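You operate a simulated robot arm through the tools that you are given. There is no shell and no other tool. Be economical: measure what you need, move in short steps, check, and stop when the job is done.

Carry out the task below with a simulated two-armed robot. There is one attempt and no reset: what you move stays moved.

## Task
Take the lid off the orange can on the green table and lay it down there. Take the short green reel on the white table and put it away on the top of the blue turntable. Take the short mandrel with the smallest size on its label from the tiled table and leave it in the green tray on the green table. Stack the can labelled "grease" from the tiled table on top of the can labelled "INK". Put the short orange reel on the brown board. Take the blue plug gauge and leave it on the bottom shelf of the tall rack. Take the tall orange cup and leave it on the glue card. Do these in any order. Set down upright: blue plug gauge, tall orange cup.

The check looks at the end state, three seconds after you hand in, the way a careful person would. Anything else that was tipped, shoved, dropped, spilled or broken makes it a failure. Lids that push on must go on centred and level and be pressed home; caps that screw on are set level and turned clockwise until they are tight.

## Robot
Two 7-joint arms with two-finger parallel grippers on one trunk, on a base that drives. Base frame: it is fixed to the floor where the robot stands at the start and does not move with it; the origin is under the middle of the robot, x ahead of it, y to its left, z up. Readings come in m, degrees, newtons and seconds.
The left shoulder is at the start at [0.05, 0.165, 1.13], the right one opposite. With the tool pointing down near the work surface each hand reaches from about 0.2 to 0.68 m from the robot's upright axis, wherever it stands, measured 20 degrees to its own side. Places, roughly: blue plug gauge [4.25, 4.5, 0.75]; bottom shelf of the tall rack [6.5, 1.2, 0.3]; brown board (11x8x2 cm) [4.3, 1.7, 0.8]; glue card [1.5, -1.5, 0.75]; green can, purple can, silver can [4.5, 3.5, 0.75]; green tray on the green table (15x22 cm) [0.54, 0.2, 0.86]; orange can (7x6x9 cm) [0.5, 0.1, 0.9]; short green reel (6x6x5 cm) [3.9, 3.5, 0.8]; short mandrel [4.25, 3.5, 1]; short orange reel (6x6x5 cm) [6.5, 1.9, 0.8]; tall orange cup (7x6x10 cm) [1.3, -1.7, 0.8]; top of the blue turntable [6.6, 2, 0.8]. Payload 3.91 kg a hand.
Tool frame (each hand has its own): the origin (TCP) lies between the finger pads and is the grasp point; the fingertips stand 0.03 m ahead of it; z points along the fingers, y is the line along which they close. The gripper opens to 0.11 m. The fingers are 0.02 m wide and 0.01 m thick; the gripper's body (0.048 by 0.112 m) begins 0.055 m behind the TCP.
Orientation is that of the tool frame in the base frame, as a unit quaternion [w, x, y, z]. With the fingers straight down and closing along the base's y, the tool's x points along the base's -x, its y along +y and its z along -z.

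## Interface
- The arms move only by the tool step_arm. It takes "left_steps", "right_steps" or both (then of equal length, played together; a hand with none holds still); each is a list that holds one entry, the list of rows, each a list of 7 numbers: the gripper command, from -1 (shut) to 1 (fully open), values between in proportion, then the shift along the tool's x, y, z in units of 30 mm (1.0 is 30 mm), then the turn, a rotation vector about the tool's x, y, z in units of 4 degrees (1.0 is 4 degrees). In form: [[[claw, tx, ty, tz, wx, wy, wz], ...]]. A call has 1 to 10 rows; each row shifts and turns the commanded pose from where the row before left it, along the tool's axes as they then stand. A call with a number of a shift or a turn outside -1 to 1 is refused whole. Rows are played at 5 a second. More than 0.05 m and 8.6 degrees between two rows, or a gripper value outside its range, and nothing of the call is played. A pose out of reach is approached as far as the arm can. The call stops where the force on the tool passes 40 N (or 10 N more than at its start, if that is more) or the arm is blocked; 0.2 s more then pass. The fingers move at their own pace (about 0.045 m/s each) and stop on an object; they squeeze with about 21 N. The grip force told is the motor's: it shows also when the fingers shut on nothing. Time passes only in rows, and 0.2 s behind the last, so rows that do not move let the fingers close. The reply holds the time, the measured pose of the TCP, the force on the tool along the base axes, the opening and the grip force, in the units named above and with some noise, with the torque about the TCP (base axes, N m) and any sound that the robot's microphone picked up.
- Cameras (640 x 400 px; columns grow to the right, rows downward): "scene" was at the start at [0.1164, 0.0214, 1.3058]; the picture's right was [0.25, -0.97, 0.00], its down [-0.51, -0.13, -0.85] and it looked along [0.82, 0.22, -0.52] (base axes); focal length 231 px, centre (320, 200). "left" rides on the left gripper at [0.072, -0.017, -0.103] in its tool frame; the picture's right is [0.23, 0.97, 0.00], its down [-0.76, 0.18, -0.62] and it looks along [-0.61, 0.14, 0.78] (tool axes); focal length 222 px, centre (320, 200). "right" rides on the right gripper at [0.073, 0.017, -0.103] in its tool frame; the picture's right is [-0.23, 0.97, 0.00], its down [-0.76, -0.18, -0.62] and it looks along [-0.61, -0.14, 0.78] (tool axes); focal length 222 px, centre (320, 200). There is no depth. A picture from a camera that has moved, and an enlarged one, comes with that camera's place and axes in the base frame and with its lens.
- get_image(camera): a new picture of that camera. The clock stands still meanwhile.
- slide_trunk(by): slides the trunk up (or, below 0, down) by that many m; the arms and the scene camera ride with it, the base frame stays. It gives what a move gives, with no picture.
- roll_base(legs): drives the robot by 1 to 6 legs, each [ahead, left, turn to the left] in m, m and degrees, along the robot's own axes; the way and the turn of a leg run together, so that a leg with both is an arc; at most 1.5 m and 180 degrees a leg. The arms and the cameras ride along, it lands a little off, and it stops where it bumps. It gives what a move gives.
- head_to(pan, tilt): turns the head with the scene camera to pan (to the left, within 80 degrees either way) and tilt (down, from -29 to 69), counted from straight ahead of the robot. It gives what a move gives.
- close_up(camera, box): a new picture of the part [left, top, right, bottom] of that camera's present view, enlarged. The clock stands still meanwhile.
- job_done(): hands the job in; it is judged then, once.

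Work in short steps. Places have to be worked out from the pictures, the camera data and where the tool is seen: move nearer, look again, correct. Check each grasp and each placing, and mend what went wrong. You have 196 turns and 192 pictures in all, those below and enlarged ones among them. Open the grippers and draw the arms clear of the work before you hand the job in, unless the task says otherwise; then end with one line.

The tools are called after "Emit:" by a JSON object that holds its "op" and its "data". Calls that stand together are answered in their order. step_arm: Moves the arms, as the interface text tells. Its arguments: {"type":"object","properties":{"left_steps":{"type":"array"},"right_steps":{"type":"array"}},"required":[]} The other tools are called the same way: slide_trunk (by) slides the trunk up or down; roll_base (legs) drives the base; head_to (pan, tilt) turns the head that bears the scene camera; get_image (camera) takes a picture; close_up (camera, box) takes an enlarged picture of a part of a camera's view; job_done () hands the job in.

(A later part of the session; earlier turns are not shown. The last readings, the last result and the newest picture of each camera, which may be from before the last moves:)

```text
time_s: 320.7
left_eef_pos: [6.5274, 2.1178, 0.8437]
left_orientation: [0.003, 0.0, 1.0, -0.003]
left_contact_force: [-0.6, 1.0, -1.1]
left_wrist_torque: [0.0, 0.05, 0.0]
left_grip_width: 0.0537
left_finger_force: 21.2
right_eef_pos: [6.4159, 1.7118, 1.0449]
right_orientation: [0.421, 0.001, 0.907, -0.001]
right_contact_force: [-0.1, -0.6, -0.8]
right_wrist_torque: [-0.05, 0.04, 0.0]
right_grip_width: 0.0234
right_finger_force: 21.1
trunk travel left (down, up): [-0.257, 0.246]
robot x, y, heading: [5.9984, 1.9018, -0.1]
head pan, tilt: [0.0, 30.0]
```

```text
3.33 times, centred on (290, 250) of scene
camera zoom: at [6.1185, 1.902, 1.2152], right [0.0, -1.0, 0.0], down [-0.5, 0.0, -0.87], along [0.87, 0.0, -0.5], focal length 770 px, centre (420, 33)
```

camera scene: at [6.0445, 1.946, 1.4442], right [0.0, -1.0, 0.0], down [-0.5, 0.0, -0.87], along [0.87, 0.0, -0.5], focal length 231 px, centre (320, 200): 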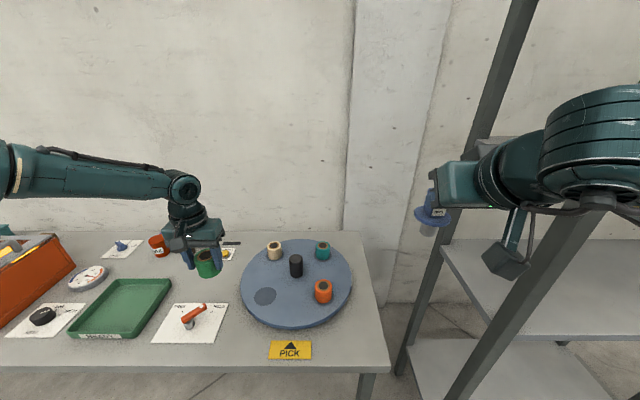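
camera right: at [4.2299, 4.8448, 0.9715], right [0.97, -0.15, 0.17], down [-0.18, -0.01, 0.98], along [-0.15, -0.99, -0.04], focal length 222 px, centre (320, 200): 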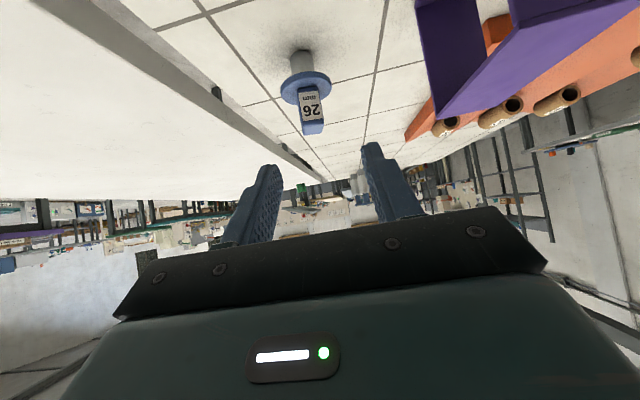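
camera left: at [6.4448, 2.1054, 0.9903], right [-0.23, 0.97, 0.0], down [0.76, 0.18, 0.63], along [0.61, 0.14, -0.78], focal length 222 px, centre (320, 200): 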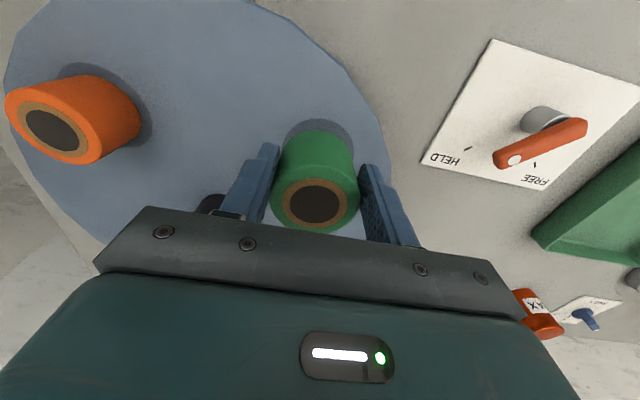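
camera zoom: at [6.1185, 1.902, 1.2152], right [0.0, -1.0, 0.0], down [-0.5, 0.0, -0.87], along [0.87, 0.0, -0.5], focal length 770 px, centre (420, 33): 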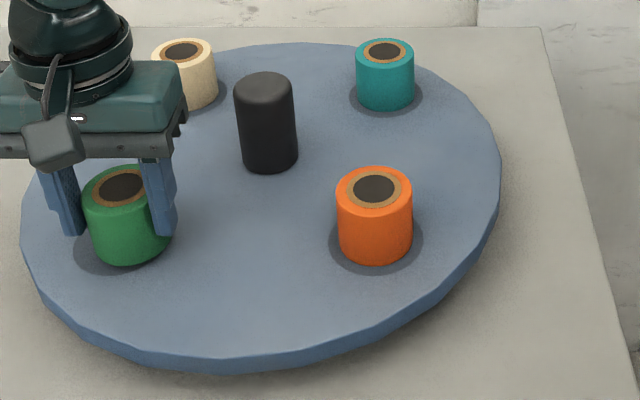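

Good. Small +y correction and continue lowering to contact.

Emit:
{"op": "step_arm", "data": {"left_steps": [[[-1, 0, 0.12, 0, 0, 0, 0], [-1, 0, 0, 0, 0, 0, 0]]]}}

Emit:
{"op": "slide_trunk", "data": {"by": -0.004}}

Emit:
{"op": "slide_trunk", "data": {"by": -0.004}}

```text
time_s: 321.3
left_eef_pos: [6.5262, 2.1202, 0.8446]
left_orientation: [0.003, 0.0, 1.0, -0.004]
left_contact_force: [0.5, 0.4, -0.6]
left_wrist_torque: [0.03, 0.04, -0.04]
left_grip_width: 0.0538
left_finger_force: 21.8
right_eef_pos: [6.4155, 1.7114, 1.0445]
right_orientation: [0.42, 0.0, 0.907, -0.001]
right_contact_force: [-0.5, 0.4, -0.9]
right_wrist_torque: [-0.03, 0.06, 0.05]
right_grip_width: 0.0234
right_finger_force: 21.0
trunk travel left (down, up): [-0.257, 0.246]
robot x, y, heading: [6.0028, 1.9035, 0.1]
head pan, tilt: [0.0, 30.0]
```

```text
time_s: 321.9
left_eef_pos: [6.5266, 2.1199, 0.8411]
left_orientation: [0.003, 0.0, 1.0, -0.003]
left_contact_force: [-0.1, -0.1, -1.1]
left_wrist_torque: [0.02, 0.05, 0.04]
left_grip_width: 0.054
left_finger_force: 21.0
right_eef_pos: [6.4161, 1.712, 1.0409]
right_orientation: [0.421, -0.001, 0.907, 0.0]
right_contact_force: [-0.6, -0.1, -0.2]
right_wrist_torque: [0.01, 0.06, 0.0]
right_grip_width: 0.0232
right_finger_force: 22.0
trunk travel left (down, up): [-0.253, 0.25]
robot x, y, heading: [5.9997, 1.9042, 0.1]
head pan, tilt: [0.0, 30.0]
```

```text
time_s: 322.4
left_eef_pos: [6.527, 2.12, 0.8395]
left_orientation: [0.005, 0.0, 1.0, -0.002]
left_contact_force: [-1.9, 1.6, 10.5]
left_wrist_torque: [0.29, 0.14, 0.03]
left_grip_width: 0.054
left_finger_force: 21.8
right_eef_pos: [6.415, 1.712, 1.0368]
right_orientation: [0.422, 0.001, 0.907, -0.001]
right_contact_force: [-0.1, 0.2, -2.4]
right_wrist_torque: [-0.02, 0.04, -0.03]
right_grip_width: 0.0236
right_finger_force: 20.8
trunk travel left (down, up): [-0.249, 0.254]
robot x, y, heading: [5.9973, 1.905, -0.1]
head pan, tilt: [0.0, 30.0]
```

Contact. Release and raise by the trunk.

Emit:
{"op": "step_arm", "data": {"left_steps": [[[0, 0, 0, 0, 0, 0, 0], [0.4, 0, 0, 0, 0, 0, 0], [0.4, 0, 0, 0, 0, 0, 0], [0.4, 0, 0, 0, 0, 0, 0]]]}}

Emit:
{"op": "slide_trunk", "data": {"by": 0.1}}

Emit:
{"op": "get_image", "data": {"camera": "scene"}}

Emit:
{"op": "get_image", "data": {"camera": "left"}}

```text
time_s: 323.4
left_eef_pos: [6.5273, 2.1207, 0.8363]
left_orientation: [0.003, 0.0, 1.0, -0.003]
left_contact_force: [0.2, 0.2, 1.3]
left_wrist_torque: [-0.01, 0.01, -0.01]
left_grip_width: 0.0769
left_finger_force: 0.0
right_eef_pos: [6.4156, 1.7114, 1.0372]
right_orientation: [0.421, 0.001, 0.907, -0.001]
right_contact_force: [0.1, -0.4, -1.6]
right_wrist_torque: [-0.02, -0.01, 0.0]
right_grip_width: 0.0229
right_finger_force: 21.4
trunk travel left (down, up): [-0.249, 0.254]
robot x, y, heading: [5.9959, 1.9028, -0.1]
head pan, tilt: [0.0, 30.0]
```

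```text
time_s: 324.7
left_eef_pos: [6.5277, 2.1196, 0.937]
left_orientation: [0.004, 0.0, 1.0, -0.002]
left_contact_force: [0.7, 0.5, 0.2]
left_wrist_torque: [0.0, 0.03, -0.03]
left_grip_width: 0.0771
left_finger_force: 0.1
right_eef_pos: [6.4157, 1.7121, 1.1378]
right_orientation: [0.421, 0.0, 0.907, -0.001]
right_contact_force: [-0.1, 0.7, -1.2]
right_wrist_torque: [0.01, 0.02, -0.01]
right_grip_width: 0.0233
right_finger_force: 21.4
trunk travel left (down, up): [-0.349, 0.154]
robot x, y, heading: [6.0005, 1.9038, 0.2]
head pan, tilt: [0.0, 30.0]
```

```text
74 pictures are left
camera scene: at [6.1188, 1.902, 1.3072], right [0.0, -1.0, 0.0], down [-0.5, 0.0, -0.87], along [0.87, 0.0, -0.5], focal length 231 px, centre (320, 200)
```

scene: 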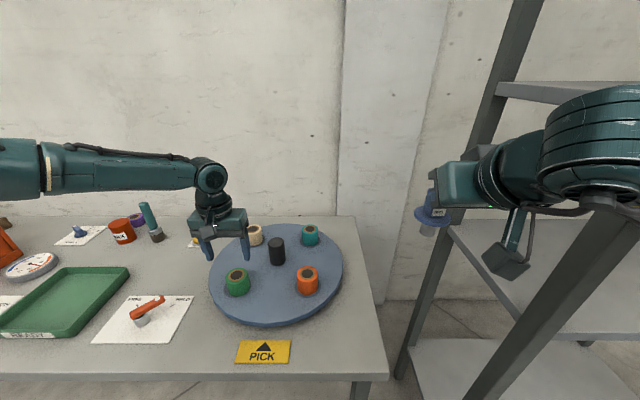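

```text
73 pictures are left
camera left: at [6.4556, 2.1026, 1.0393], right [-0.23, 0.97, -0.01], down [0.76, 0.18, 0.63], along [0.61, 0.14, -0.78], focal length 222 px, centre (320, 200)
```

left: 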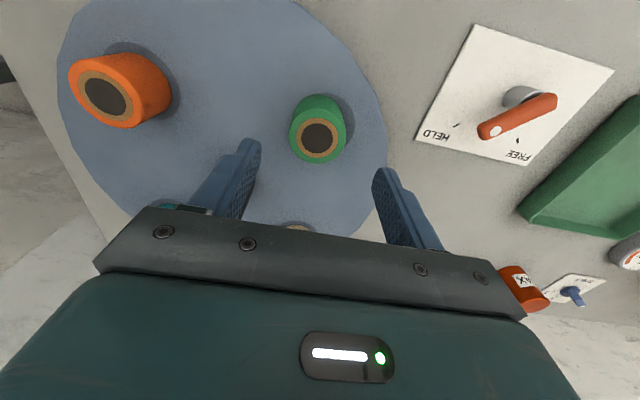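

Green reel sits on its station. Next the gauge on the rack: back off, strafe right to face the rack, and look.

Emit:
{"op": "roll_base", "data": {"legs": [[-0.45, 0, 0], [0, -0.7, 0]]}}

Emit:
{"op": "head_to", "data": {"pan": 0, "tilt": 40}}

Emit:
{"op": "get_image", "data": {"camera": "scene"}}

```text
time_s: 333.6
left_eef_pos: [6.0775, 1.4283, 0.9364]
left_orientation: [0.003, -0.001, 1.0, -0.002]
left_contact_force: [0.2, -1.2, 0.6]
left_wrist_torque: [-0.02, 0.03, -0.02]
left_grip_width: 0.077
left_finger_force: 0.0
right_eef_pos: [5.9679, 1.021, 1.1374]
right_orientation: [0.421, -0.001, 0.907, 0.0]
right_contact_force: [-0.6, -0.2, -0.9]
right_wrist_torque: [-0.01, 0.05, 0.0]
right_grip_width: 0.0232
right_finger_force: 20.7
trunk travel left (down, up): [-0.349, 0.154]
robot x, y, heading: [5.5473, 1.2115, 0.3]
head pan, tilt: [0.0, 30.0]
```

```text
time_s: 334.3
left_eef_pos: [6.0778, 1.4295, 0.9378]
left_orientation: [0.003, -0.002, 1.0, -0.002]
left_contact_force: [-0.5, -0.1, 0.2]
left_wrist_torque: [-0.02, -0.03, 0.01]
left_grip_width: 0.0768
left_finger_force: 0.2
right_eef_pos: [5.9685, 1.0202, 1.1379]
right_orientation: [0.421, -0.001, 0.907, -0.001]
right_contact_force: [0.0, 0.2, -1.0]
right_wrist_torque: [0.01, 0.04, -0.01]
right_grip_width: 0.0232
right_finger_force: 21.1
trunk travel left (down, up): [-0.349, 0.154]
robot x, y, heading: [5.5471, 1.2134, 0.3]
head pan, tilt: [0.0, 40.0]
```

```text
72 pictures are left
camera scene: at [5.6648, 1.2088, 1.2919], right [0.0, -1.0, 0.0], down [-0.64, 0.0, -0.77], along [0.77, 0.0, -0.64], focal length 231 px, centre (320, 200)
```

scene: 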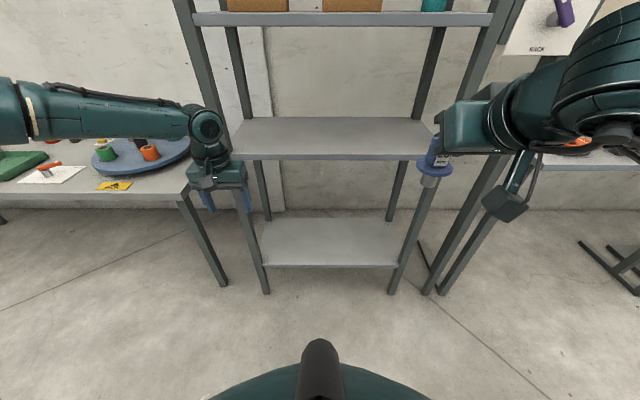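

Bottom shelf: x 6.35–6.69, y 0.82–1.50, next shelf at z≈0.9 – roomy. I retract the left hand, then roll ahead so the right hand can go down in front of the rack.

Emit:
{"op": "step_arm", "data": {"left_steps": [[[0, 0.83, 0, -0.67, 0, 0, 0], [0, 0.83, 0, -0.67, 0, 0, 0], [0, 0.83, 0, -0.67, 0, 0, 0], [0, 0.83, 0, -0.67, 0, 0, 0], [0, 0.83, 0, -0.67, 0, 0, 0], [0, 0.83, 0, -0.67, 0, 0, 0], [0, 0.83, 0, -0.67, 0, 0, 0], [0, 0.83, 0, -0.67, 0, 0, 0]]]}}

Emit:
{"op": "roll_base", "data": {"legs": [[0.24, 0, 0]]}}

Emit:
{"op": "slide_trunk", "data": {"by": -0.34}}

Emit:
{"op": "get_image", "data": {"camera": "scene"}}

```text
time_s: 336.1
left_eef_pos: [5.8782, 1.428, 1.0965]
left_orientation: [0.003, -0.002, 1.0, -0.004]
left_contact_force: [0.8, 0.7, 0.2]
left_wrist_torque: [-0.04, 0.0, -0.02]
left_grip_width: 0.0549
left_finger_force: 0.0
right_eef_pos: [5.9675, 1.0193, 1.1372]
right_orientation: [0.423, 0.0, 0.906, -0.001]
right_contact_force: [0.2, 0.5, -0.5]
right_wrist_torque: [0.0, 0.02, 0.0]
right_grip_width: 0.0235
right_finger_force: 21.1
trunk travel left (down, up): [-0.349, 0.154]
robot x, y, heading: [5.5487, 1.2084, 0.1]
head pan, tilt: [0.0, 40.0]
```

```text
time_s: 337.9
left_eef_pos: [6.1193, 1.4283, 1.0957]
left_orientation: [0.004, -0.001, 1.0, -0.002]
left_contact_force: [-1.0, 1.0, -0.3]
left_wrist_torque: [-0.03, 0.02, 0.04]
left_grip_width: 0.055
left_finger_force: 0.1
right_eef_pos: [6.2075, 1.0192, 1.1368]
right_orientation: [0.421, 0.0, 0.907, -0.001]
right_contact_force: [1.5, 0.0, -1.6]
right_wrist_torque: [0.04, 0.0, -0.01]
right_grip_width: 0.0234
right_finger_force: 21.0
trunk travel left (down, up): [-0.349, 0.154]
robot x, y, heading: [5.7873, 1.2083, 0.4]
head pan, tilt: [0.0, 40.0]
```

```text
time_s: 341.2
left_eef_pos: [6.1182, 1.4292, 0.7557]
left_orientation: [0.003, -0.001, 1.0, -0.003]
left_contact_force: [-0.1, -0.2, -0.1]
left_wrist_torque: [-0.01, -0.02, 0.01]
left_grip_width: 0.0549
left_finger_force: 0.0
right_eef_pos: [6.2075, 1.0195, 0.7991]
right_orientation: [0.421, 0.0, 0.907, -0.001]
right_contact_force: [0.0, 0.1, -1.0]
right_wrist_torque: [-0.01, 0.0, -0.01]
right_grip_width: 0.0234
right_finger_force: 21.1
trunk travel left (down, up): [-0.009, 0.494]
robot x, y, heading: [5.7905, 1.2116, 0.2]
head pan, tilt: [0.0, 40.0]
```

```text
71 pictures are left
camera scene: at [5.9042, 1.2093, 0.9519], right [0.0, -1.0, 0.0], down [-0.64, 0.0, -0.77], along [0.77, 0.0, -0.64], focal length 231 px, centre (320, 200)
```

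scene: 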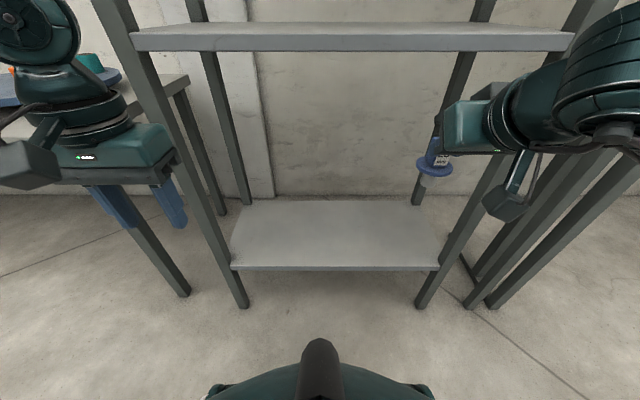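

Shelf at z≈0.295. I lower the right hand in front of the shelf to z≈0.44.

Emit:
{"op": "step_arm", "data": {"right_steps": [[[-1, 0.92, 0, 0.77, 0, 0, 0], [-1, 0.92, 0, 0.77, 0, 0, 0], [-1, 0.92, 0, 0.77, 0, 0, 0], [-1, 0.92, 0, 0.77, 0, 0, 0], [-1, 0.92, 0, 0.77, 0, 0, 0], [-1, 0.92, 0, 0.77, 0, 0, 0], [-1, 0.92, 0, 0.77, 0, 0, 0], [-1, 0.92, 0, 0.77, 0, 0, 0], [-1, 0.92, 0, 0.77, 0, 0, 0], [-1, 0.92, 0, 0.77, 0, 0, 0]]]}}

Emit:
{"op": "get_image", "data": {"camera": "scene"}}

Emit:
{"op": "get_image", "data": {"camera": "right"}}

```text
time_s: 343.4
left_eef_pos: [6.1182, 1.428, 0.7561]
left_orientation: [0.004, 0.0, 1.0, -0.003]
left_contact_force: [0.7, -0.8, 0.0]
left_wrist_torque: [0.0, 0.02, 0.01]
left_grip_width: 0.055
left_finger_force: 0.0
right_eef_pos: [6.2059, 1.0193, 0.5691]
right_orientation: [0.421, 0.0, 0.907, -0.001]
right_contact_force: [-0.6, 1.0, -1.3]
right_wrist_torque: [0.02, 0.05, -0.01]
right_grip_width: 0.0234
right_finger_force: 21.1
right hand out of reach, approached as far as the arm can: row 7, 8, 9, 10
trunk travel left (down, up): [-0.009, 0.494]
robot x, y, heading: [5.79, 1.2064, -0.0]
head pan, tilt: [0.0, 40.0]
```

```text
70 pictures are left
camera scene: at [5.9043, 1.2093, 0.9519], right [0.0, -1.0, 0.0], down [-0.64, 0.0, -0.77], along [0.77, 0.0, -0.64], focal length 231 px, centre (320, 200)
```

scene: 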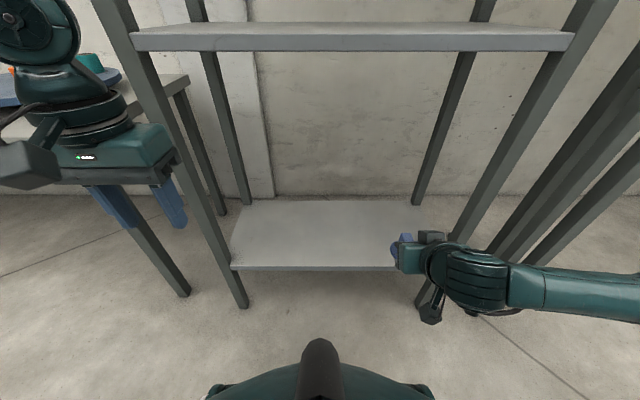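

```text
69 pictures are left
camera right: at [6.0794, 1.0359, 0.5805], right [0.15, 0.97, 0.17], down [0.01, -0.18, 0.98], along [0.99, -0.14, -0.04], focal length 222 px, centre (320, 200)
```

right: 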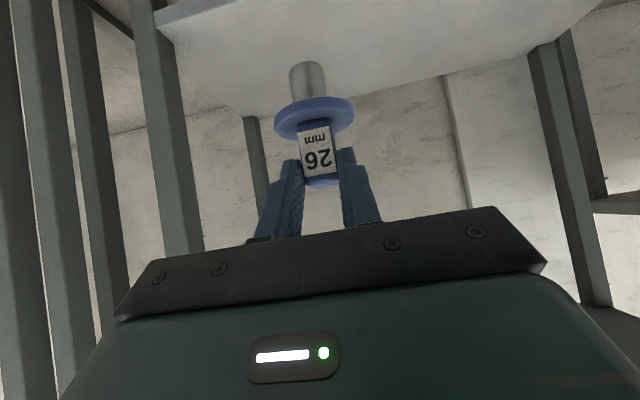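

The arm cannot fold lower so close in. I roll back 0.13 m and extend the arm forward while lowering.

Emit:
{"op": "roll_base", "data": {"legs": [[-0.15, 0, 0]]}}

Emit:
{"op": "step_arm", "data": {"right_steps": [[[-1, -0.5, 0, 0.6, 0, 0, 0], [-1, -0.5, 0, 0.6, 0, 0, 0], [-1, -0.5, 0, 0.6, 0, 0, 0], [-1, -0.5, 0, 0.6, 0, 0, 0], [-1, -0.5, 0, 0.6, 0, 0, 0], [-1, 0.7, 0, 0.6, 0, 0, 0], [-1, 0.7, 0, 0.6, 0, 0, 0], [-1, 0.7, 0, 0.6, 0, 0, 0], [-1, 0.7, 0, 0.6, 0, 0, 0]]]}}

Emit:
{"op": "get_image", "data": {"camera": "scene"}}

```text
time_s: 344.8
left_eef_pos: [5.9699, 1.4286, 0.7555]
left_orientation: [0.003, -0.002, 1.0, -0.003]
left_contact_force: [-0.2, -0.4, -0.2]
left_wrist_torque: [-0.03, 0.01, -0.03]
left_grip_width: 0.0553
left_finger_force: 0.1
right_eef_pos: [6.0578, 1.0185, 0.5689]
right_orientation: [0.421, -0.002, 0.907, 0.0]
right_contact_force: [-1.1, 0.3, -1.2]
right_wrist_torque: [-0.03, 0.01, 0.02]
right_grip_width: 0.0233
right_finger_force: 21.1
trunk travel left (down, up): [-0.009, 0.494]
robot x, y, heading: [5.6445, 1.2093, 0.5]
head pan, tilt: [0.0, 40.0]
```

```text
time_s: 346.8
left_eef_pos: [5.9703, 1.4287, 0.755]
left_orientation: [0.004, -0.001, 1.0, -0.003]
left_contact_force: [0.4, 0.3, -0.2]
left_wrist_torque: [-0.03, -0.02, 0.02]
left_grip_width: 0.0553
left_finger_force: 0.0
right_eef_pos: [6.1827, 1.0035, 0.485]
right_orientation: [0.42, 0.001, 0.907, -0.001]
right_contact_force: [0.2, 0.5, -1.1]
right_wrist_torque: [0.0, 0.03, 0.0]
right_grip_width: 0.0233
right_finger_force: 21.2
right hand out of reach, approached as far as the arm can: row 8, 9
trunk travel left (down, up): [-0.009, 0.494]
robot x, y, heading: [5.642, 1.2107, 0.0]
head pan, tilt: [0.0, 40.0]
```

```text
68 pictures are left
camera scene: at [5.7561, 1.2094, 0.9519], right [0.0, -1.0, 0.0], down [-0.64, 0.0, -0.77], along [0.77, 0.0, -0.64], focal length 231 px, centre (320, 200)
```

scene: 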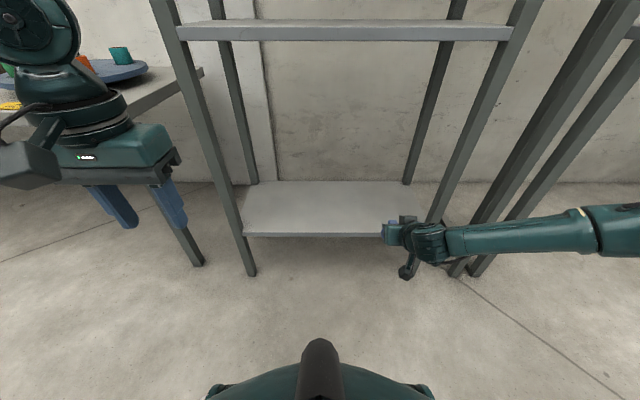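

Limit relaxes further forward. I roll back another 0.13 m and extend more.

Emit:
{"op": "roll_base", "data": {"legs": [[-0.13, 0, 0]]}}

Emit:
{"op": "step_arm", "data": {"right_steps": [[[-1, -0.5, 0, 0.6, 0, 0, 0], [-1, -0.5, 0, 0.6, 0, 0, 0], [-1, -0.5, 0, 0.6, 0, 0, 0], [-1, -0.5, 0, 0.6, 0, 0, 0], [-1, -0.3, 0, 0.4, 0, 0, 0], [-1, 0.6, 0, 0.5, 0, 0, 0], [-1, 0.6, 0, 0.5, 0, 0, 0], [-1, 0.6, 0, 0.5, 0, 0, 0], [-1, 0.6, 0, 0.5, 0, 0, 0]]]}}

Emit:
{"op": "get_image", "data": {"camera": "scene"}}

```text
time_s: 348.0
left_eef_pos: [5.8405, 1.4279, 0.7562]
left_orientation: [0.004, -0.001, 1.0, -0.003]
left_contact_force: [0.2, 0.6, -0.6]
left_wrist_torque: [0.03, -0.03, 0.04]
left_grip_width: 0.0553
left_finger_force: 0.1
right_eef_pos: [6.0541, 1.0011, 0.4853]
right_orientation: [0.42, -0.001, 0.907, -0.001]
right_contact_force: [1.0, 0.1, -1.2]
right_wrist_torque: [-0.01, 0.05, 0.03]
right_grip_width: 0.0235
right_finger_force: 21.2
trunk travel left (down, up): [-0.009, 0.494]
robot x, y, heading: [5.518, 1.2102, 0.1]
head pan, tilt: [0.0, 40.0]
```

```text
time_s: 350.0
left_eef_pos: [5.8413, 1.4276, 0.7559]
left_orientation: [0.003, 0.0, 1.0, -0.003]
left_contact_force: [0.1, 0.2, 0.1]
left_wrist_torque: [-0.01, 0.0, 0.0]
left_grip_width: 0.055
left_finger_force: 0.0
right_eef_pos: [6.1609, 1.0001, 0.3889]
right_orientation: [0.419, 0.0, 0.908, -0.001]
right_contact_force: [-0.3, 0.6, -1.3]
right_wrist_torque: [-0.01, 0.06, -0.01]
right_grip_width: 0.0233
right_finger_force: 21.2
trunk travel left (down, up): [-0.009, 0.494]
robot x, y, heading: [5.5103, 1.214, 0.2]
head pan, tilt: [0.0, 40.0]
```

```text
67 pictures are left
camera scene: at [5.6268, 1.2086, 0.9519], right [0.0, -1.0, 0.0], down [-0.64, 0.0, -0.77], along [0.77, 0.0, -0.64], focal length 231 px, centre (320, 200)
```

scene: 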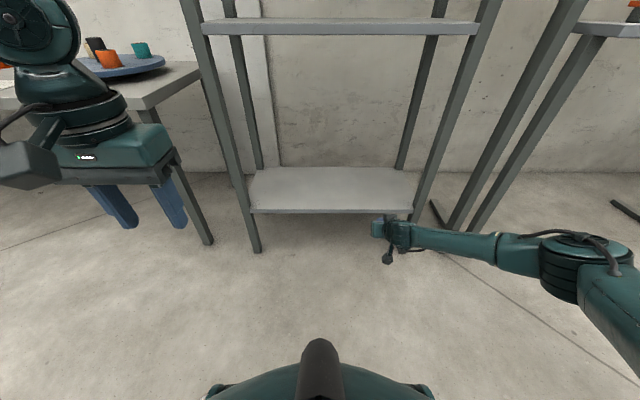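

Reached z=0.389. I raise 2 cm for clearance, shift 0.08 m left and advance 0.235 m over the shelf.

Emit:
{"op": "slide_trunk", "data": {"by": 0.02}}

Emit:
{"op": "roll_base", "data": {"legs": [[0, 0.08, 0], [0.235, 0, 0]]}}

Emit:
{"op": "get_image", "data": {"camera": "scene"}}

Emit:
{"op": "get_image", "data": {"camera": "right"}}

```text
time_s: 350.7
left_eef_pos: [5.8415, 1.427, 0.7757]
left_orientation: [0.004, -0.001, 1.0, -0.003]
left_contact_force: [0.5, 0.1, 0.0]
left_wrist_torque: [0.03, 0.0, 0.01]
left_grip_width: 0.055
left_finger_force: 0.0
right_eef_pos: [6.1613, 1.0011, 0.4087]
right_orientation: [0.419, 0.0, 0.908, -0.001]
right_contact_force: [0.5, 0.0, -0.8]
right_wrist_torque: [0.01, 0.02, -0.01]
right_grip_width: 0.0234
right_finger_force: 21.3
trunk travel left (down, up): [-0.029, 0.474]
robot x, y, heading: [5.515, 1.2074, 0.1]
head pan, tilt: [0.0, 40.0]
```

```text
time_s: 353.4
left_eef_pos: [6.0762, 1.5112, 0.7754]
left_orientation: [0.003, -0.002, 1.0, -0.003]
left_contact_force: [0.3, 0.0, -0.9]
left_wrist_torque: [0.01, -0.04, 0.03]
left_grip_width: 0.0551
left_finger_force: 0.2
right_eef_pos: [6.3977, 1.0853, 0.4095]
right_orientation: [0.419, -0.001, 0.908, 0.0]
right_contact_force: [0.8, 0.7, -0.3]
right_wrist_torque: [0.0, 0.02, -0.01]
right_grip_width: 0.0236
right_finger_force: 21.5
trunk travel left (down, up): [-0.029, 0.474]
robot x, y, heading: [5.7481, 1.2937, 0.1]
head pan, tilt: [0.0, 40.0]
```

```text
66 pictures are left
camera scene: at [5.8628, 1.2919, 0.9719], right [0.01, -1.0, 0.0], down [-0.64, 0.0, -0.77], along [0.77, 0.0, -0.64], focal length 231 px, centre (320, 200)
```

scene: 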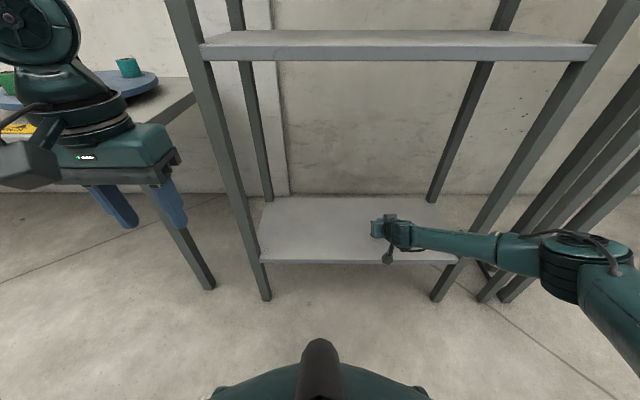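

```text
65 pictures are left
camera right: at [6.2709, 1.1018, 0.4209], right [0.14, 0.97, 0.17], down [0.02, -0.18, 0.98], along [0.99, -0.14, -0.04], focal length 222 px, centre (320, 200)
```

right: 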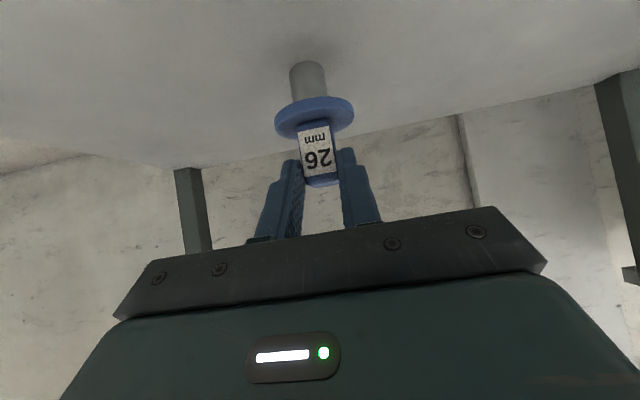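

The gauge is over the shelf. Lower by the remaining trunk travel, then in small arm steps.

Emit:
{"op": "slide_trunk", "data": {"by": -0.027}}

Emit:
{"op": "step_arm", "data": {"right_steps": [[[-1, 0.1, 0, 0.085, 0, 0, 0], [-1, 0.1, 0, 0.085, 0, 0, 0], [-1, 0, 0, 0, 0, 0, 0]]]}}

Emit:
{"op": "get_image", "data": {"camera": "right"}}

```text
time_s: 354.2
left_eef_pos: [6.0742, 1.5116, 0.7509]
left_orientation: [0.005, -0.003, 1.0, -0.003]
left_contact_force: [-0.9, -0.9, -0.1]
left_wrist_torque: [-0.03, 0.02, 0.02]
left_grip_width: 0.0549
left_finger_force: 0.1
right_eef_pos: [6.4, 1.0865, 0.3863]
right_orientation: [0.423, -0.002, 0.906, 0.0]
right_contact_force: [2.7, 0.6, 16.7]
right_wrist_torque: [-0.06, -0.64, 0.03]
right_grip_width: 0.024
right_finger_force: 21.7
trunk travel left (down, up): [-0.002, 0.501]
robot x, y, heading: [5.7483, 1.2948, 0.4]
head pan, tilt: [0.0, 40.0]
```

```text
time_s: 355.0
left_eef_pos: [6.0761, 1.5121, 0.7499]
left_orientation: [0.004, -0.003, 1.0, -0.002]
left_contact_force: [0.1, -0.4, -0.1]
left_wrist_torque: [0.0, -0.01, 0.02]
left_grip_width: 0.0549
left_finger_force: 0.1
right_eef_pos: [6.3981, 1.0863, 0.3766]
right_orientation: [0.42, -0.002, 0.907, 0.001]
right_contact_force: [1.3, 2.2, 17.5]
right_wrist_torque: [0.07, -0.55, 0.04]
right_grip_width: 0.0233
right_finger_force: 20.6
trunk travel left (down, up): [-0.002, 0.501]
robot x, y, heading: [5.7473, 1.2882, 0.3]
head pan, tilt: [0.0, 40.0]
```

```text
64 pictures are left
camera right: at [6.2717, 1.1022, 0.3884], right [0.14, 0.97, 0.17], down [0.02, -0.18, 0.98], along [0.99, -0.14, -0.04], focal length 222 px, centre (320, 200)
```

right: 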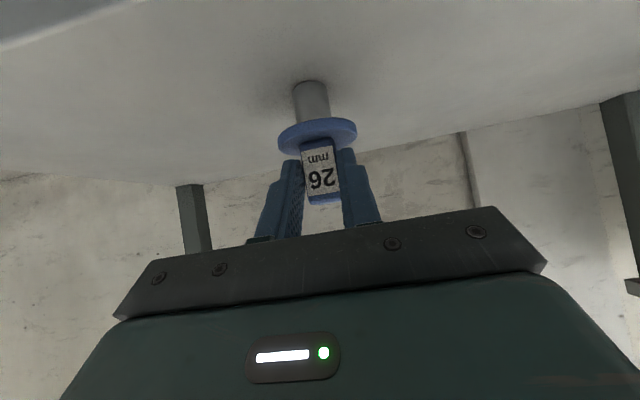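

Contact (it slid a little in the grip). I check its uprightness in a close-up before releasing.

Emit:
{"op": "close_up", "data": {"camera": "right", "box": [240, 60, 400, 220]}}

```text
2.50 times, centred on (320, 140) of right
camera zoom: at [6.2717, 1.1022, 0.3884], right [0.14, 0.97, 0.17], down [0.02, -0.18, 0.98], along [0.99, -0.14, -0.04], focal length 555 px, centre (320, 350)
```

zoom: 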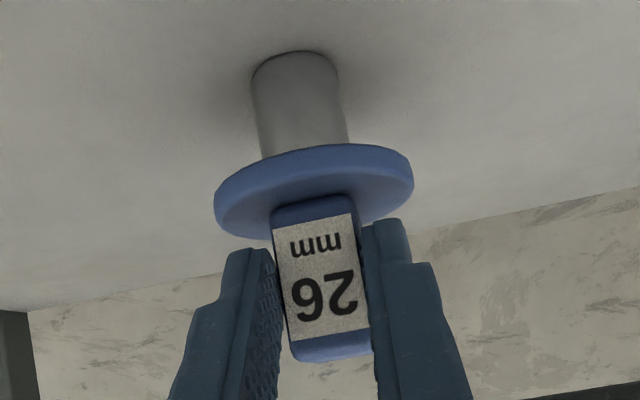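

It looks upright on its base. Release and back out along the tool axis.

Emit:
{"op": "step_arm", "data": {"right_steps": [[[-0.4, 0, 0, 0, 0, 0, 0], [0, 0, 0, 0, 0, 0, 0], [0.1, 0, 0, 0, 0, 0, 0], [0.1, 0, 0, 0, 0, 0, 0], [0.1, 0, 0, -0.4, 0, 0, 0], [0.1, 0, 0, -0.6, 0, 0, 0], [0.1, 0, 0, -0.8, 0, 0, 0], [0.1, 0, 0, -0.8, 0, 0, 0]]]}}

Emit:
{"op": "get_image", "data": {"camera": "right"}}

```text
time_s: 356.8
left_eef_pos: [6.0763, 1.5119, 0.7497]
left_orientation: [0.003, -0.002, 1.0, -0.003]
left_contact_force: [-0.2, -0.9, -0.4]
left_wrist_torque: [0.03, 0.02, -0.01]
left_grip_width: 0.055
left_finger_force: 0.1
right_eef_pos: [6.345, 1.0636, 0.4342]
right_orientation: [0.417, -0.002, 0.909, 0.0]
right_contact_force: [-0.7, -0.3, 0.3]
right_wrist_torque: [0.01, -0.01, 0.06]
right_grip_width: 0.0605
right_finger_force: 0.0
right hand out of reach, approached as far as the arm can: row 5, 6, 7
trunk travel left (down, up): [-0.002, 0.501]
robot x, y, heading: [5.7473, 1.2934, 0.1]
head pan, tilt: [0.0, 40.0]
```

```text
62 pictures are left
camera right: at [6.2188, 1.0794, 0.4459], right [0.14, 0.97, 0.17], down [0.02, -0.18, 0.98], along [0.99, -0.14, -0.05], focal length 222 px, centre (320, 200)
```

right: 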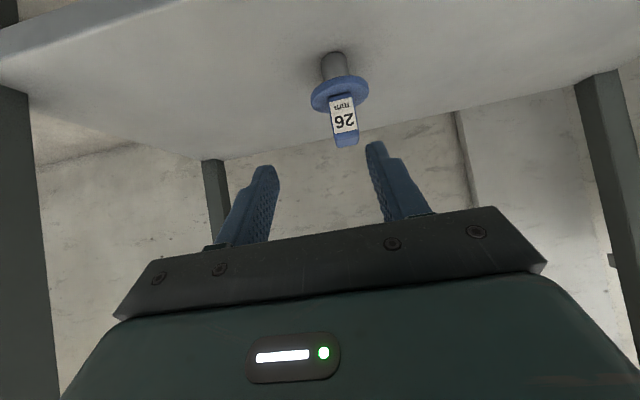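

The gauge stands upright on the bottom shelf. Back off, raise the trunk, and reset the right hand for the orange reel.

Emit:
{"op": "roll_base", "data": {"legs": [[-0.45, 0, 0]]}}

Emit:
{"op": "slide_trunk", "data": {"by": 0.32}}

Emit:
{"op": "step_arm", "data": {"right_steps": [[[0.5, -0.53, 0, -0.98, 0, 0, 0], [0.5, -0.53, 0, -0.98, 0, 0, 0], [0.5, -0.53, 0, -0.98, 0, 0, 0], [0.5, -0.53, 0, -0.98, 0, 0, 0], [0.5, -0.53, 0, -0.98, 0, 0, 0], [0.5, -0.53, 0, -0.98, 0, 0, 0], [0.5, -0.53, 0, -0.98, 0, 0, 0], [0.5, 0, 0, 0, 0, 1, 0], [0.5, 0, 0, 0, 0, 1, 0], [0.5, 0, 0, 0, 0, 1, 0]]]}}

Emit:
{"op": "roll_base", "data": {"legs": [[0, 0.84, 0]]}}

Emit:
{"op": "get_image", "data": {"camera": "scene"}}

```text
time_s: 359.5
left_eef_pos: [5.6212, 1.5107, 0.7491]
left_orientation: [0.004, -0.006, 1.0, -0.003]
left_contact_force: [0.6, 0.8, 0.3]
left_wrist_torque: [0.02, -0.01, 0.01]
left_grip_width: 0.0552
left_finger_force: 0.0
right_eef_pos: [5.8923, 1.0629, 0.4336]
right_orientation: [0.418, -0.005, 0.908, 0.001]
right_contact_force: [0.0, -0.2, 0.1]
right_wrist_torque: [0.01, 0.01, 0.03]
right_grip_width: 0.0606
right_finger_force: 0.1
trunk travel left (down, up): [-0.002, 0.501]
robot x, y, heading: [5.2941, 1.2896, 0.6]
head pan, tilt: [0.0, 40.0]
```

```text
time_s: 362.7
left_eef_pos: [5.6203, 1.5099, 1.069]
left_orientation: [0.004, -0.006, 1.0, -0.003]
left_contact_force: [0.0, -0.1, -0.3]
left_wrist_torque: [-0.01, -0.02, -0.01]
left_grip_width: 0.0553
left_finger_force: 0.0
right_eef_pos: [5.8925, 1.0624, 0.7525]
right_orientation: [0.417, -0.005, 0.909, 0.001]
right_contact_force: [0.8, -0.9, -0.6]
right_wrist_torque: [0.0, -0.01, 0.04]
right_grip_width: 0.0605
right_finger_force: 0.0
trunk travel left (down, up): [-0.322, 0.181]
robot x, y, heading: [5.2943, 1.2889, 0.7]
head pan, tilt: [0.0, 40.0]
```

```text
time_s: 364.9
left_eef_pos: [5.6205, 1.509, 1.0682]
left_orientation: [0.004, -0.005, 1.0, -0.003]
left_contact_force: [0.3, 0.3, 0.1]
left_wrist_torque: [0.01, -0.02, -0.04]
left_grip_width: 0.0549
left_finger_force: 0.0
right_eef_pos: [5.8097, 1.0615, 0.9734]
right_orientation: [0.319, -0.004, 0.948, 0.001]
right_contact_force: [-0.1, 0.0, -0.4]
right_wrist_torque: [0.0, 0.0, 0.01]
right_grip_width: 0.0826
right_finger_force: 0.1
trunk travel left (down, up): [-0.322, 0.181]
robot x, y, heading: [5.2942, 1.2916, 0.5]
head pan, tilt: [0.0, 40.0]
```

```text
time_s: 372.6
left_eef_pos: [5.6119, 2.3413, 1.069]
left_orientation: [0.004, -0.006, 1.0, -0.002]
left_contact_force: [-1.0, 0.7, 0.7]
left_wrist_torque: [0.0, 0.02, 0.01]
left_grip_width: 0.055
left_finger_force: 0.0
right_eef_pos: [5.7998, 1.8923, 0.9723]
right_orientation: [0.32, -0.003, 0.947, 0.0]
right_contact_force: [0.1, 0.1, 0.2]
right_wrist_torque: [-0.02, -0.04, 0.01]
right_grip_width: 0.0826
right_finger_force: 0.0
trunk travel left (down, up): [-0.322, 0.181]
robot x, y, heading: [5.2856, 2.1221, 0.5]
head pan, tilt: [0.0, 40.0]
```

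```text
61 pictures are left
camera scene: at [5.3995, 2.1211, 1.2649], right [0.01, -1.0, 0.0], down [-0.64, -0.01, -0.77], along [0.77, 0.01, -0.64], focal length 231 px, centre (320, 200)
```

scene: 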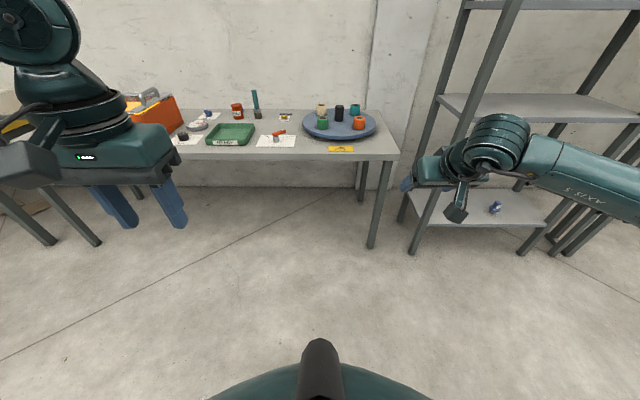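

I drive up so the right hand is just behind the orange reel.

Emit:
{"op": "roll_base", "data": {"legs": [[0.0, 0.04, -0.5], [0.65, 0, 0]]}}

Emit:
{"op": "get_image", "data": {"camera": "right"}}

Emit:
{"op": "close_up", "data": {"camera": "scene", "box": [280, 180, 460, 315]}}

```text
time_s: 376.9
left_eef_pos: [6.2725, 2.3729, 1.0683]
left_orientation: [0.003, 0.004, 1.0, -0.003]
left_contact_force: [0.2, -0.8, 0.6]
left_wrist_torque: [-0.02, 0.0, -0.01]
left_grip_width: 0.0551
left_finger_force: 0.1
right_eef_pos: [6.452, 1.9205, 0.9727]
right_orientation: [0.32, 0.006, 0.947, -0.003]
right_contact_force: [0.6, 0.4, 0.1]
right_wrist_torque: [-0.01, 0.03, 0.01]
right_grip_width: 0.0822
right_finger_force: 0.0
trunk travel left (down, up): [-0.322, 0.181]
robot x, y, heading: [5.9412, 2.161, -0.4]
head pan, tilt: [0.0, 40.0]
```

```text
60 pictures are left
camera right: at [6.3315, 1.9397, 1.0108], right [0.19, 0.97, 0.14], down [0.23, -0.18, 0.96], along [0.95, -0.15, -0.25], focal length 222 px, centre (320, 200)
```

right: 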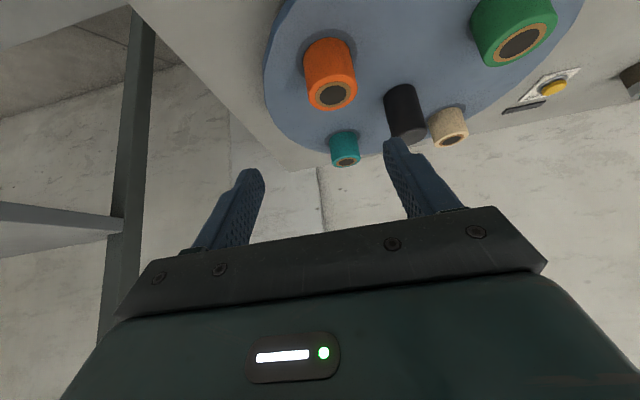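

```text
2.96 times, centred on (370, 248) of scene
camera zoom: at [6.0565, 2.1565, 1.2649], right [-0.01, -1.0, 0.0], down [-0.64, 0.01, -0.77], along [0.77, -0.01, -0.64], focal length 684 px, centre (172, 59)
```

zoom: 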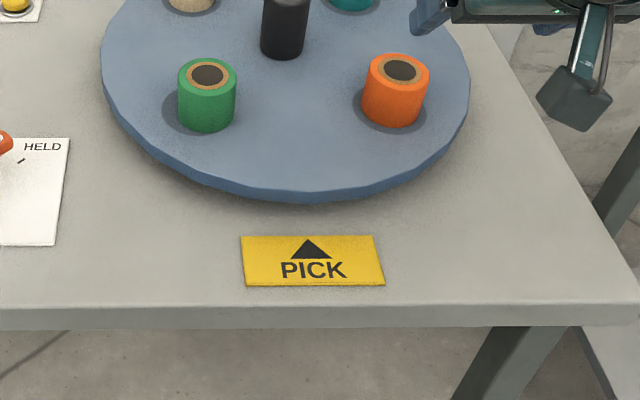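

Orange reel at ≈(6.548, 1.934). Approach along the tool axis, stopping short for a check.

Emit:
{"op": "step_arm", "data": {"right_steps": [[[0.7, 0.147, 0.112, 0.85, 0, 0, 0], [0.7, 0.147, 0.112, 0.85, 0, 0, 0], [0.7, 0.147, 0.112, 0.85, 0, 0, 0], [0.7, 0.147, 0.112, 0.85, 0, 0, 0], [0.7, 0, 0, 0, 0, 0, 0]]]}}

Emit:
{"op": "get_image", "data": {"camera": "right"}}

Emit:
{"op": "close_up", "data": {"camera": "scene", "box": [280, 180, 460, 315]}}

```text
time_s: 378.1
left_eef_pos: [6.2741, 2.3723, 1.0691]
left_orientation: [0.004, 0.004, 1.0, -0.003]
left_contact_force: [0.0, 0.8, -1.3]
left_wrist_torque: [0.0, 0.02, -0.03]
left_grip_width: 0.055
left_finger_force: 0.1
right_eef_pos: [6.4993, 1.9354, 0.8819]
right_orientation: [0.32, 0.006, 0.947, -0.002]
right_contact_force: [0.7, 0.9, 0.3]
right_wrist_torque: [-0.01, 0.01, 0.02]
right_grip_width: 0.0936
right_finger_force: 0.1
trunk travel left (down, up): [-0.322, 0.181]
robot x, y, heading: [5.9421, 2.1595, -0.5]
head pan, tilt: [0.0, 40.0]
```

```text
58 pictures are left
camera right: at [6.3786, 1.9528, 0.92], right [0.19, 0.97, 0.14], down [0.23, -0.18, 0.96], along [0.95, -0.15, -0.25], focal length 222 px, centre (320, 200)
```

right: 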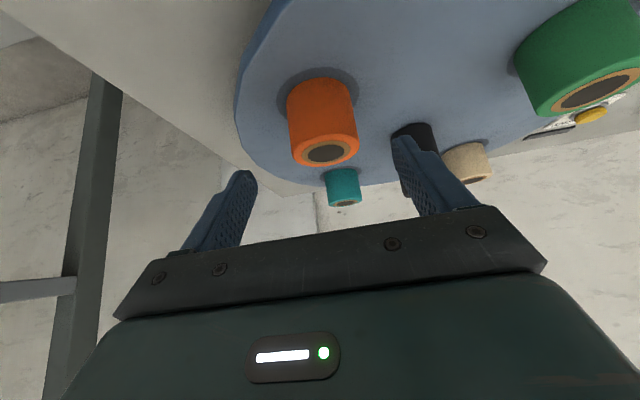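

```text
2.96 times, centred on (370, 248) of scene
camera zoom: at [6.0561, 2.1565, 1.2649], right [-0.01, -1.0, 0.0], down [-0.64, 0.01, -0.77], along [0.77, -0.01, -0.64], focal length 684 px, centre (172, 59)
```

zoom: 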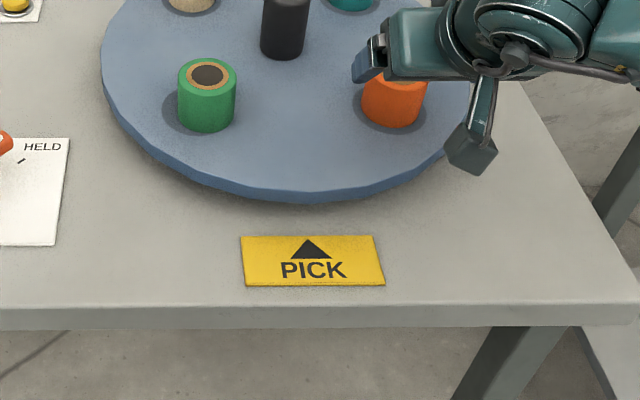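

Aligned. Advance, close and lift.

Emit:
{"op": "step_arm", "data": {"right_steps": [[[0.7, 0, 0.03, 0.85, 0, 0, 0], [0.7, 0, 0.03, 0.85, 0, 0, 0], [0.7, 0, 0, 0.82, 0, 0, 0], [0.7, 0, 0, 0, 0, 0, 0], [-1, 0, 0, 0, 0, 0, 0], [-1, 0, 0, 0, 0, 0, 0], [-1, 0, 0, 0, 0, 0, 0], [-1, 0, 0, 0, 0, 0, 0], [-1, -0.3, 0, -0.4, 0, 0, 0], [-1, -0.3, 0, -0.4, 0, 0, 0]]]}}

Emit:
{"op": "get_image", "data": {"camera": "right"}}

Emit:
{"op": "close_up", "data": {"camera": "scene", "box": [280, 180, 460, 315]}}

```text
time_s: 380.3
left_eef_pos: [6.2729, 2.3738, 1.0687]
left_orientation: [0.003, 0.003, 1.0, -0.003]
left_contact_force: [-1.1, 0.7, 0.0]
left_wrist_torque: [0.01, 0.01, -0.02]
left_grip_width: 0.0553
left_finger_force: 0.0
right_eef_pos: [6.5465, 1.9364, 0.8519]
right_orientation: [0.321, 0.005, 0.947, -0.002]
right_contact_force: [-0.6, -1.1, -0.5]
right_wrist_torque: [0.0, -0.01, 0.0]
right_grip_width: 0.0548
right_finger_force: 21.7
trunk travel left (down, up): [-0.322, 0.181]
robot x, y, heading: [5.943, 2.1606, -0.5]
head pan, tilt: [0.0, 40.0]
```

```text
56 pictures are left
camera right: at [6.4248, 1.9542, 0.8889], right [0.19, 0.97, 0.14], down [0.23, -0.18, 0.96], along [0.95, -0.15, -0.25], focal length 222 px, centre (320, 200)
```

right: 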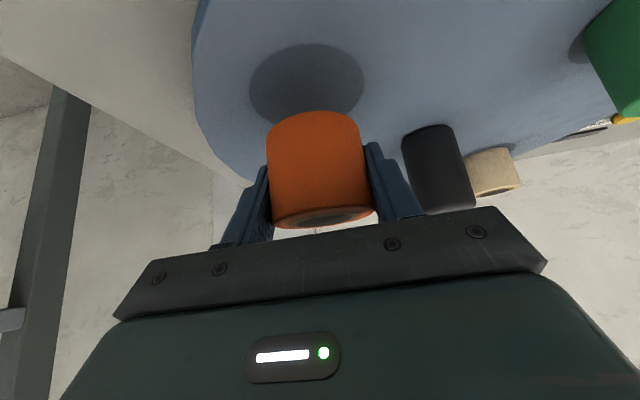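

```text
2.96 times, centred on (370, 248) of scene
camera zoom: at [6.0562, 2.1566, 1.2649], right [-0.01, -1.0, 0.0], down [-0.64, 0.01, -0.77], along [0.77, -0.01, -0.64], focal length 684 px, centre (172, 59)
```

zoom: 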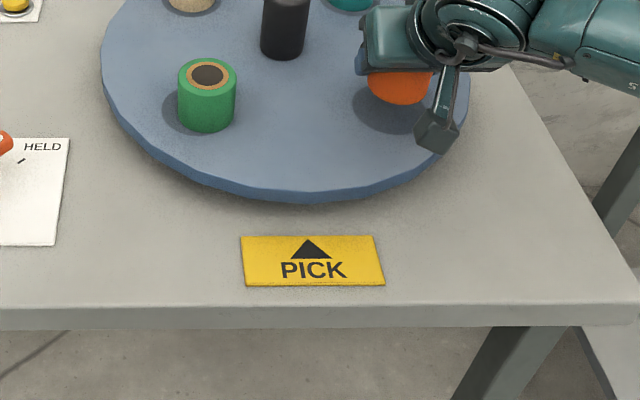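

Orange reel is held. Raise, back off, and drive to the north side of the brown-board table, facing south.

Emit:
{"op": "slide_trunk", "data": {"by": 0.15}}

Emit:
{"op": "roll_base", "data": {"legs": [[-0.5, 0, 0], [0, 0.58, 0], [0, 0, -89.5], [0, -1.0, 0]]}}

Emit:
{"op": "get_image", "data": {"camera": "scene"}}

```text
time_s: 382.0
left_eef_pos: [6.2743, 2.3726, 1.218]
left_orientation: [0.003, 0.005, 1.0, -0.003]
left_contact_force: [0.1, 0.3, -0.4]
left_wrist_torque: [0.02, 0.02, 0.01]
left_grip_width: 0.0553
left_finger_force: 0.0
right_eef_pos: [6.5453, 1.9356, 0.9996]
right_orientation: [0.32, 0.006, 0.947, -0.003]
right_contact_force: [0.6, 0.4, -0.7]
right_wrist_torque: [0.06, 0.02, -0.01]
right_grip_width: 0.055
right_finger_force: 21.5
trunk travel left (down, up): [-0.472, 0.031]
robot x, y, heading: [5.941, 2.1608, -0.5]
head pan, tilt: [0.0, 40.0]
```

```text
time_s: 402.7
left_eef_pos: [4.6503, 2.4353, 1.2189]
left_orientation: [0.001, 0.712, 0.702, -0.005]
left_contact_force: [-0.8, -0.3, -0.6]
left_wrist_torque: [0.01, -0.03, 0.0]
left_grip_width: 0.055
left_finger_force: 0.0
right_eef_pos: [4.2114, 2.1629, 1.0016]
right_orientation: [0.224, 0.675, 0.665, -0.229]
right_contact_force: [0.0, 0.2, -0.1]
right_wrist_torque: [0.0, 0.01, 0.01]
right_grip_width: 0.055
right_finger_force: 20.6
trunk travel left (down, up): [-0.472, 0.031]
robot x, y, heading: [4.438, 2.768, -90.7]
head pan, tilt: [0.0, 40.0]
```

```text
54 pictures are left
camera scene: at [4.4363, 2.6508, 1.4149], right [-1.0, 0.01, 0.0], down [0.01, 0.64, -0.77], along [-0.01, -0.77, -0.64], focal length 231 px, centre (320, 200)
```

scene: 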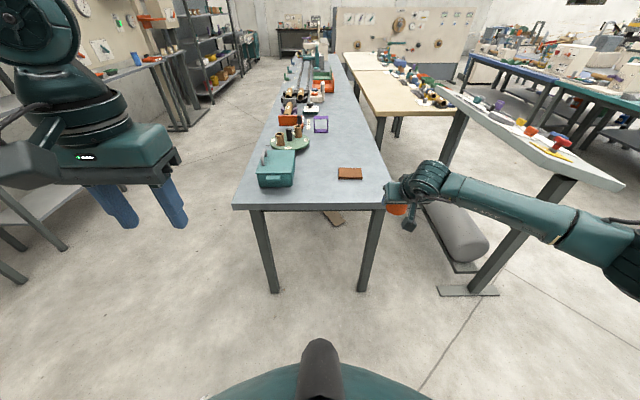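

The brown board lies at ≈(4.28, 1.71) on the grey table. I approach to align the right hand and look closer.

Emit:
{"op": "roll_base", "data": {"legs": [[0.4, 0.06, 0.7]]}}

Emit:
{"op": "get_image", "data": {"camera": "right"}}

Emit:
{"op": "close_up", "data": {"camera": "scene", "box": [250, 150, 450, 300]}}

```text
time_s: 405.2
left_eef_pos: [4.7088, 2.034, 1.2181]
left_orientation: [0.001, 0.71, 0.705, -0.004]
left_contact_force: [1.2, 0.2, -0.9]
left_wrist_torque: [0.01, 0.03, -0.04]
left_grip_width: 0.0551
left_finger_force: 0.0
right_eef_pos: [4.274, 1.7605, 1.0006]
right_orientation: [0.225, 0.673, 0.667, -0.228]
right_contact_force: [0.2, -1.3, -0.4]
right_wrist_torque: [0.04, 0.01, 0.02]
right_grip_width: 0.0549
right_finger_force: 20.9
trunk travel left (down, up): [-0.472, 0.031]
robot x, y, heading: [4.4942, 2.3665, -90.5]
head pan, tilt: [0.0, 40.0]
```

```text
53 pictures are left
camera right: at [4.2905, 1.8808, 1.0384], right [0.97, -0.19, 0.14], down [-0.18, -0.23, 0.96], along [-0.15, -0.96, -0.25], focal length 222 px, centre (320, 200)
```

right: 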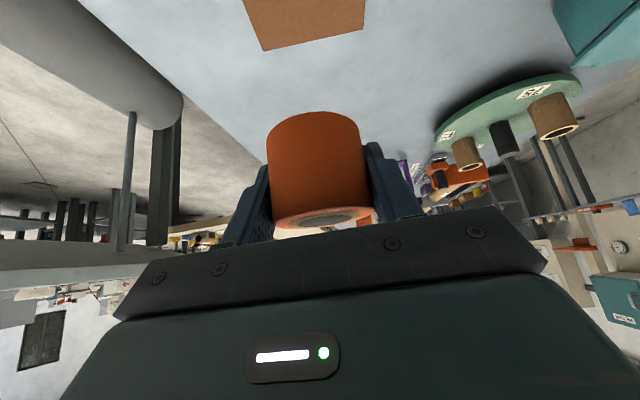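

```text
2.67 times, centred on (350, 225) of scene
camera zoom: at [4.4941, 2.2497, 1.4148], right [-1.0, 0.01, 0.0], down [0.0, 0.64, -0.77], along [-0.01, -0.77, -0.64], focal length 616 px, centre (240, 133)
```

zoom: 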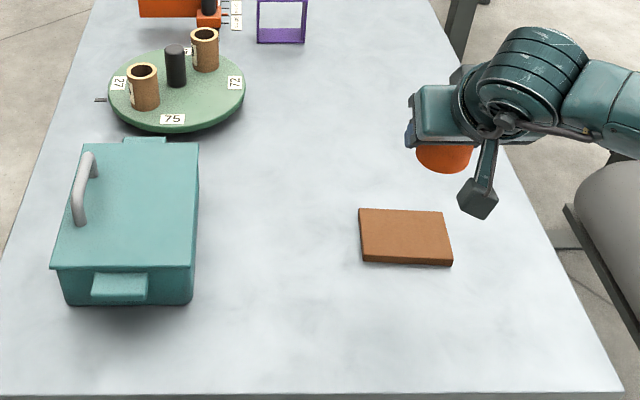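

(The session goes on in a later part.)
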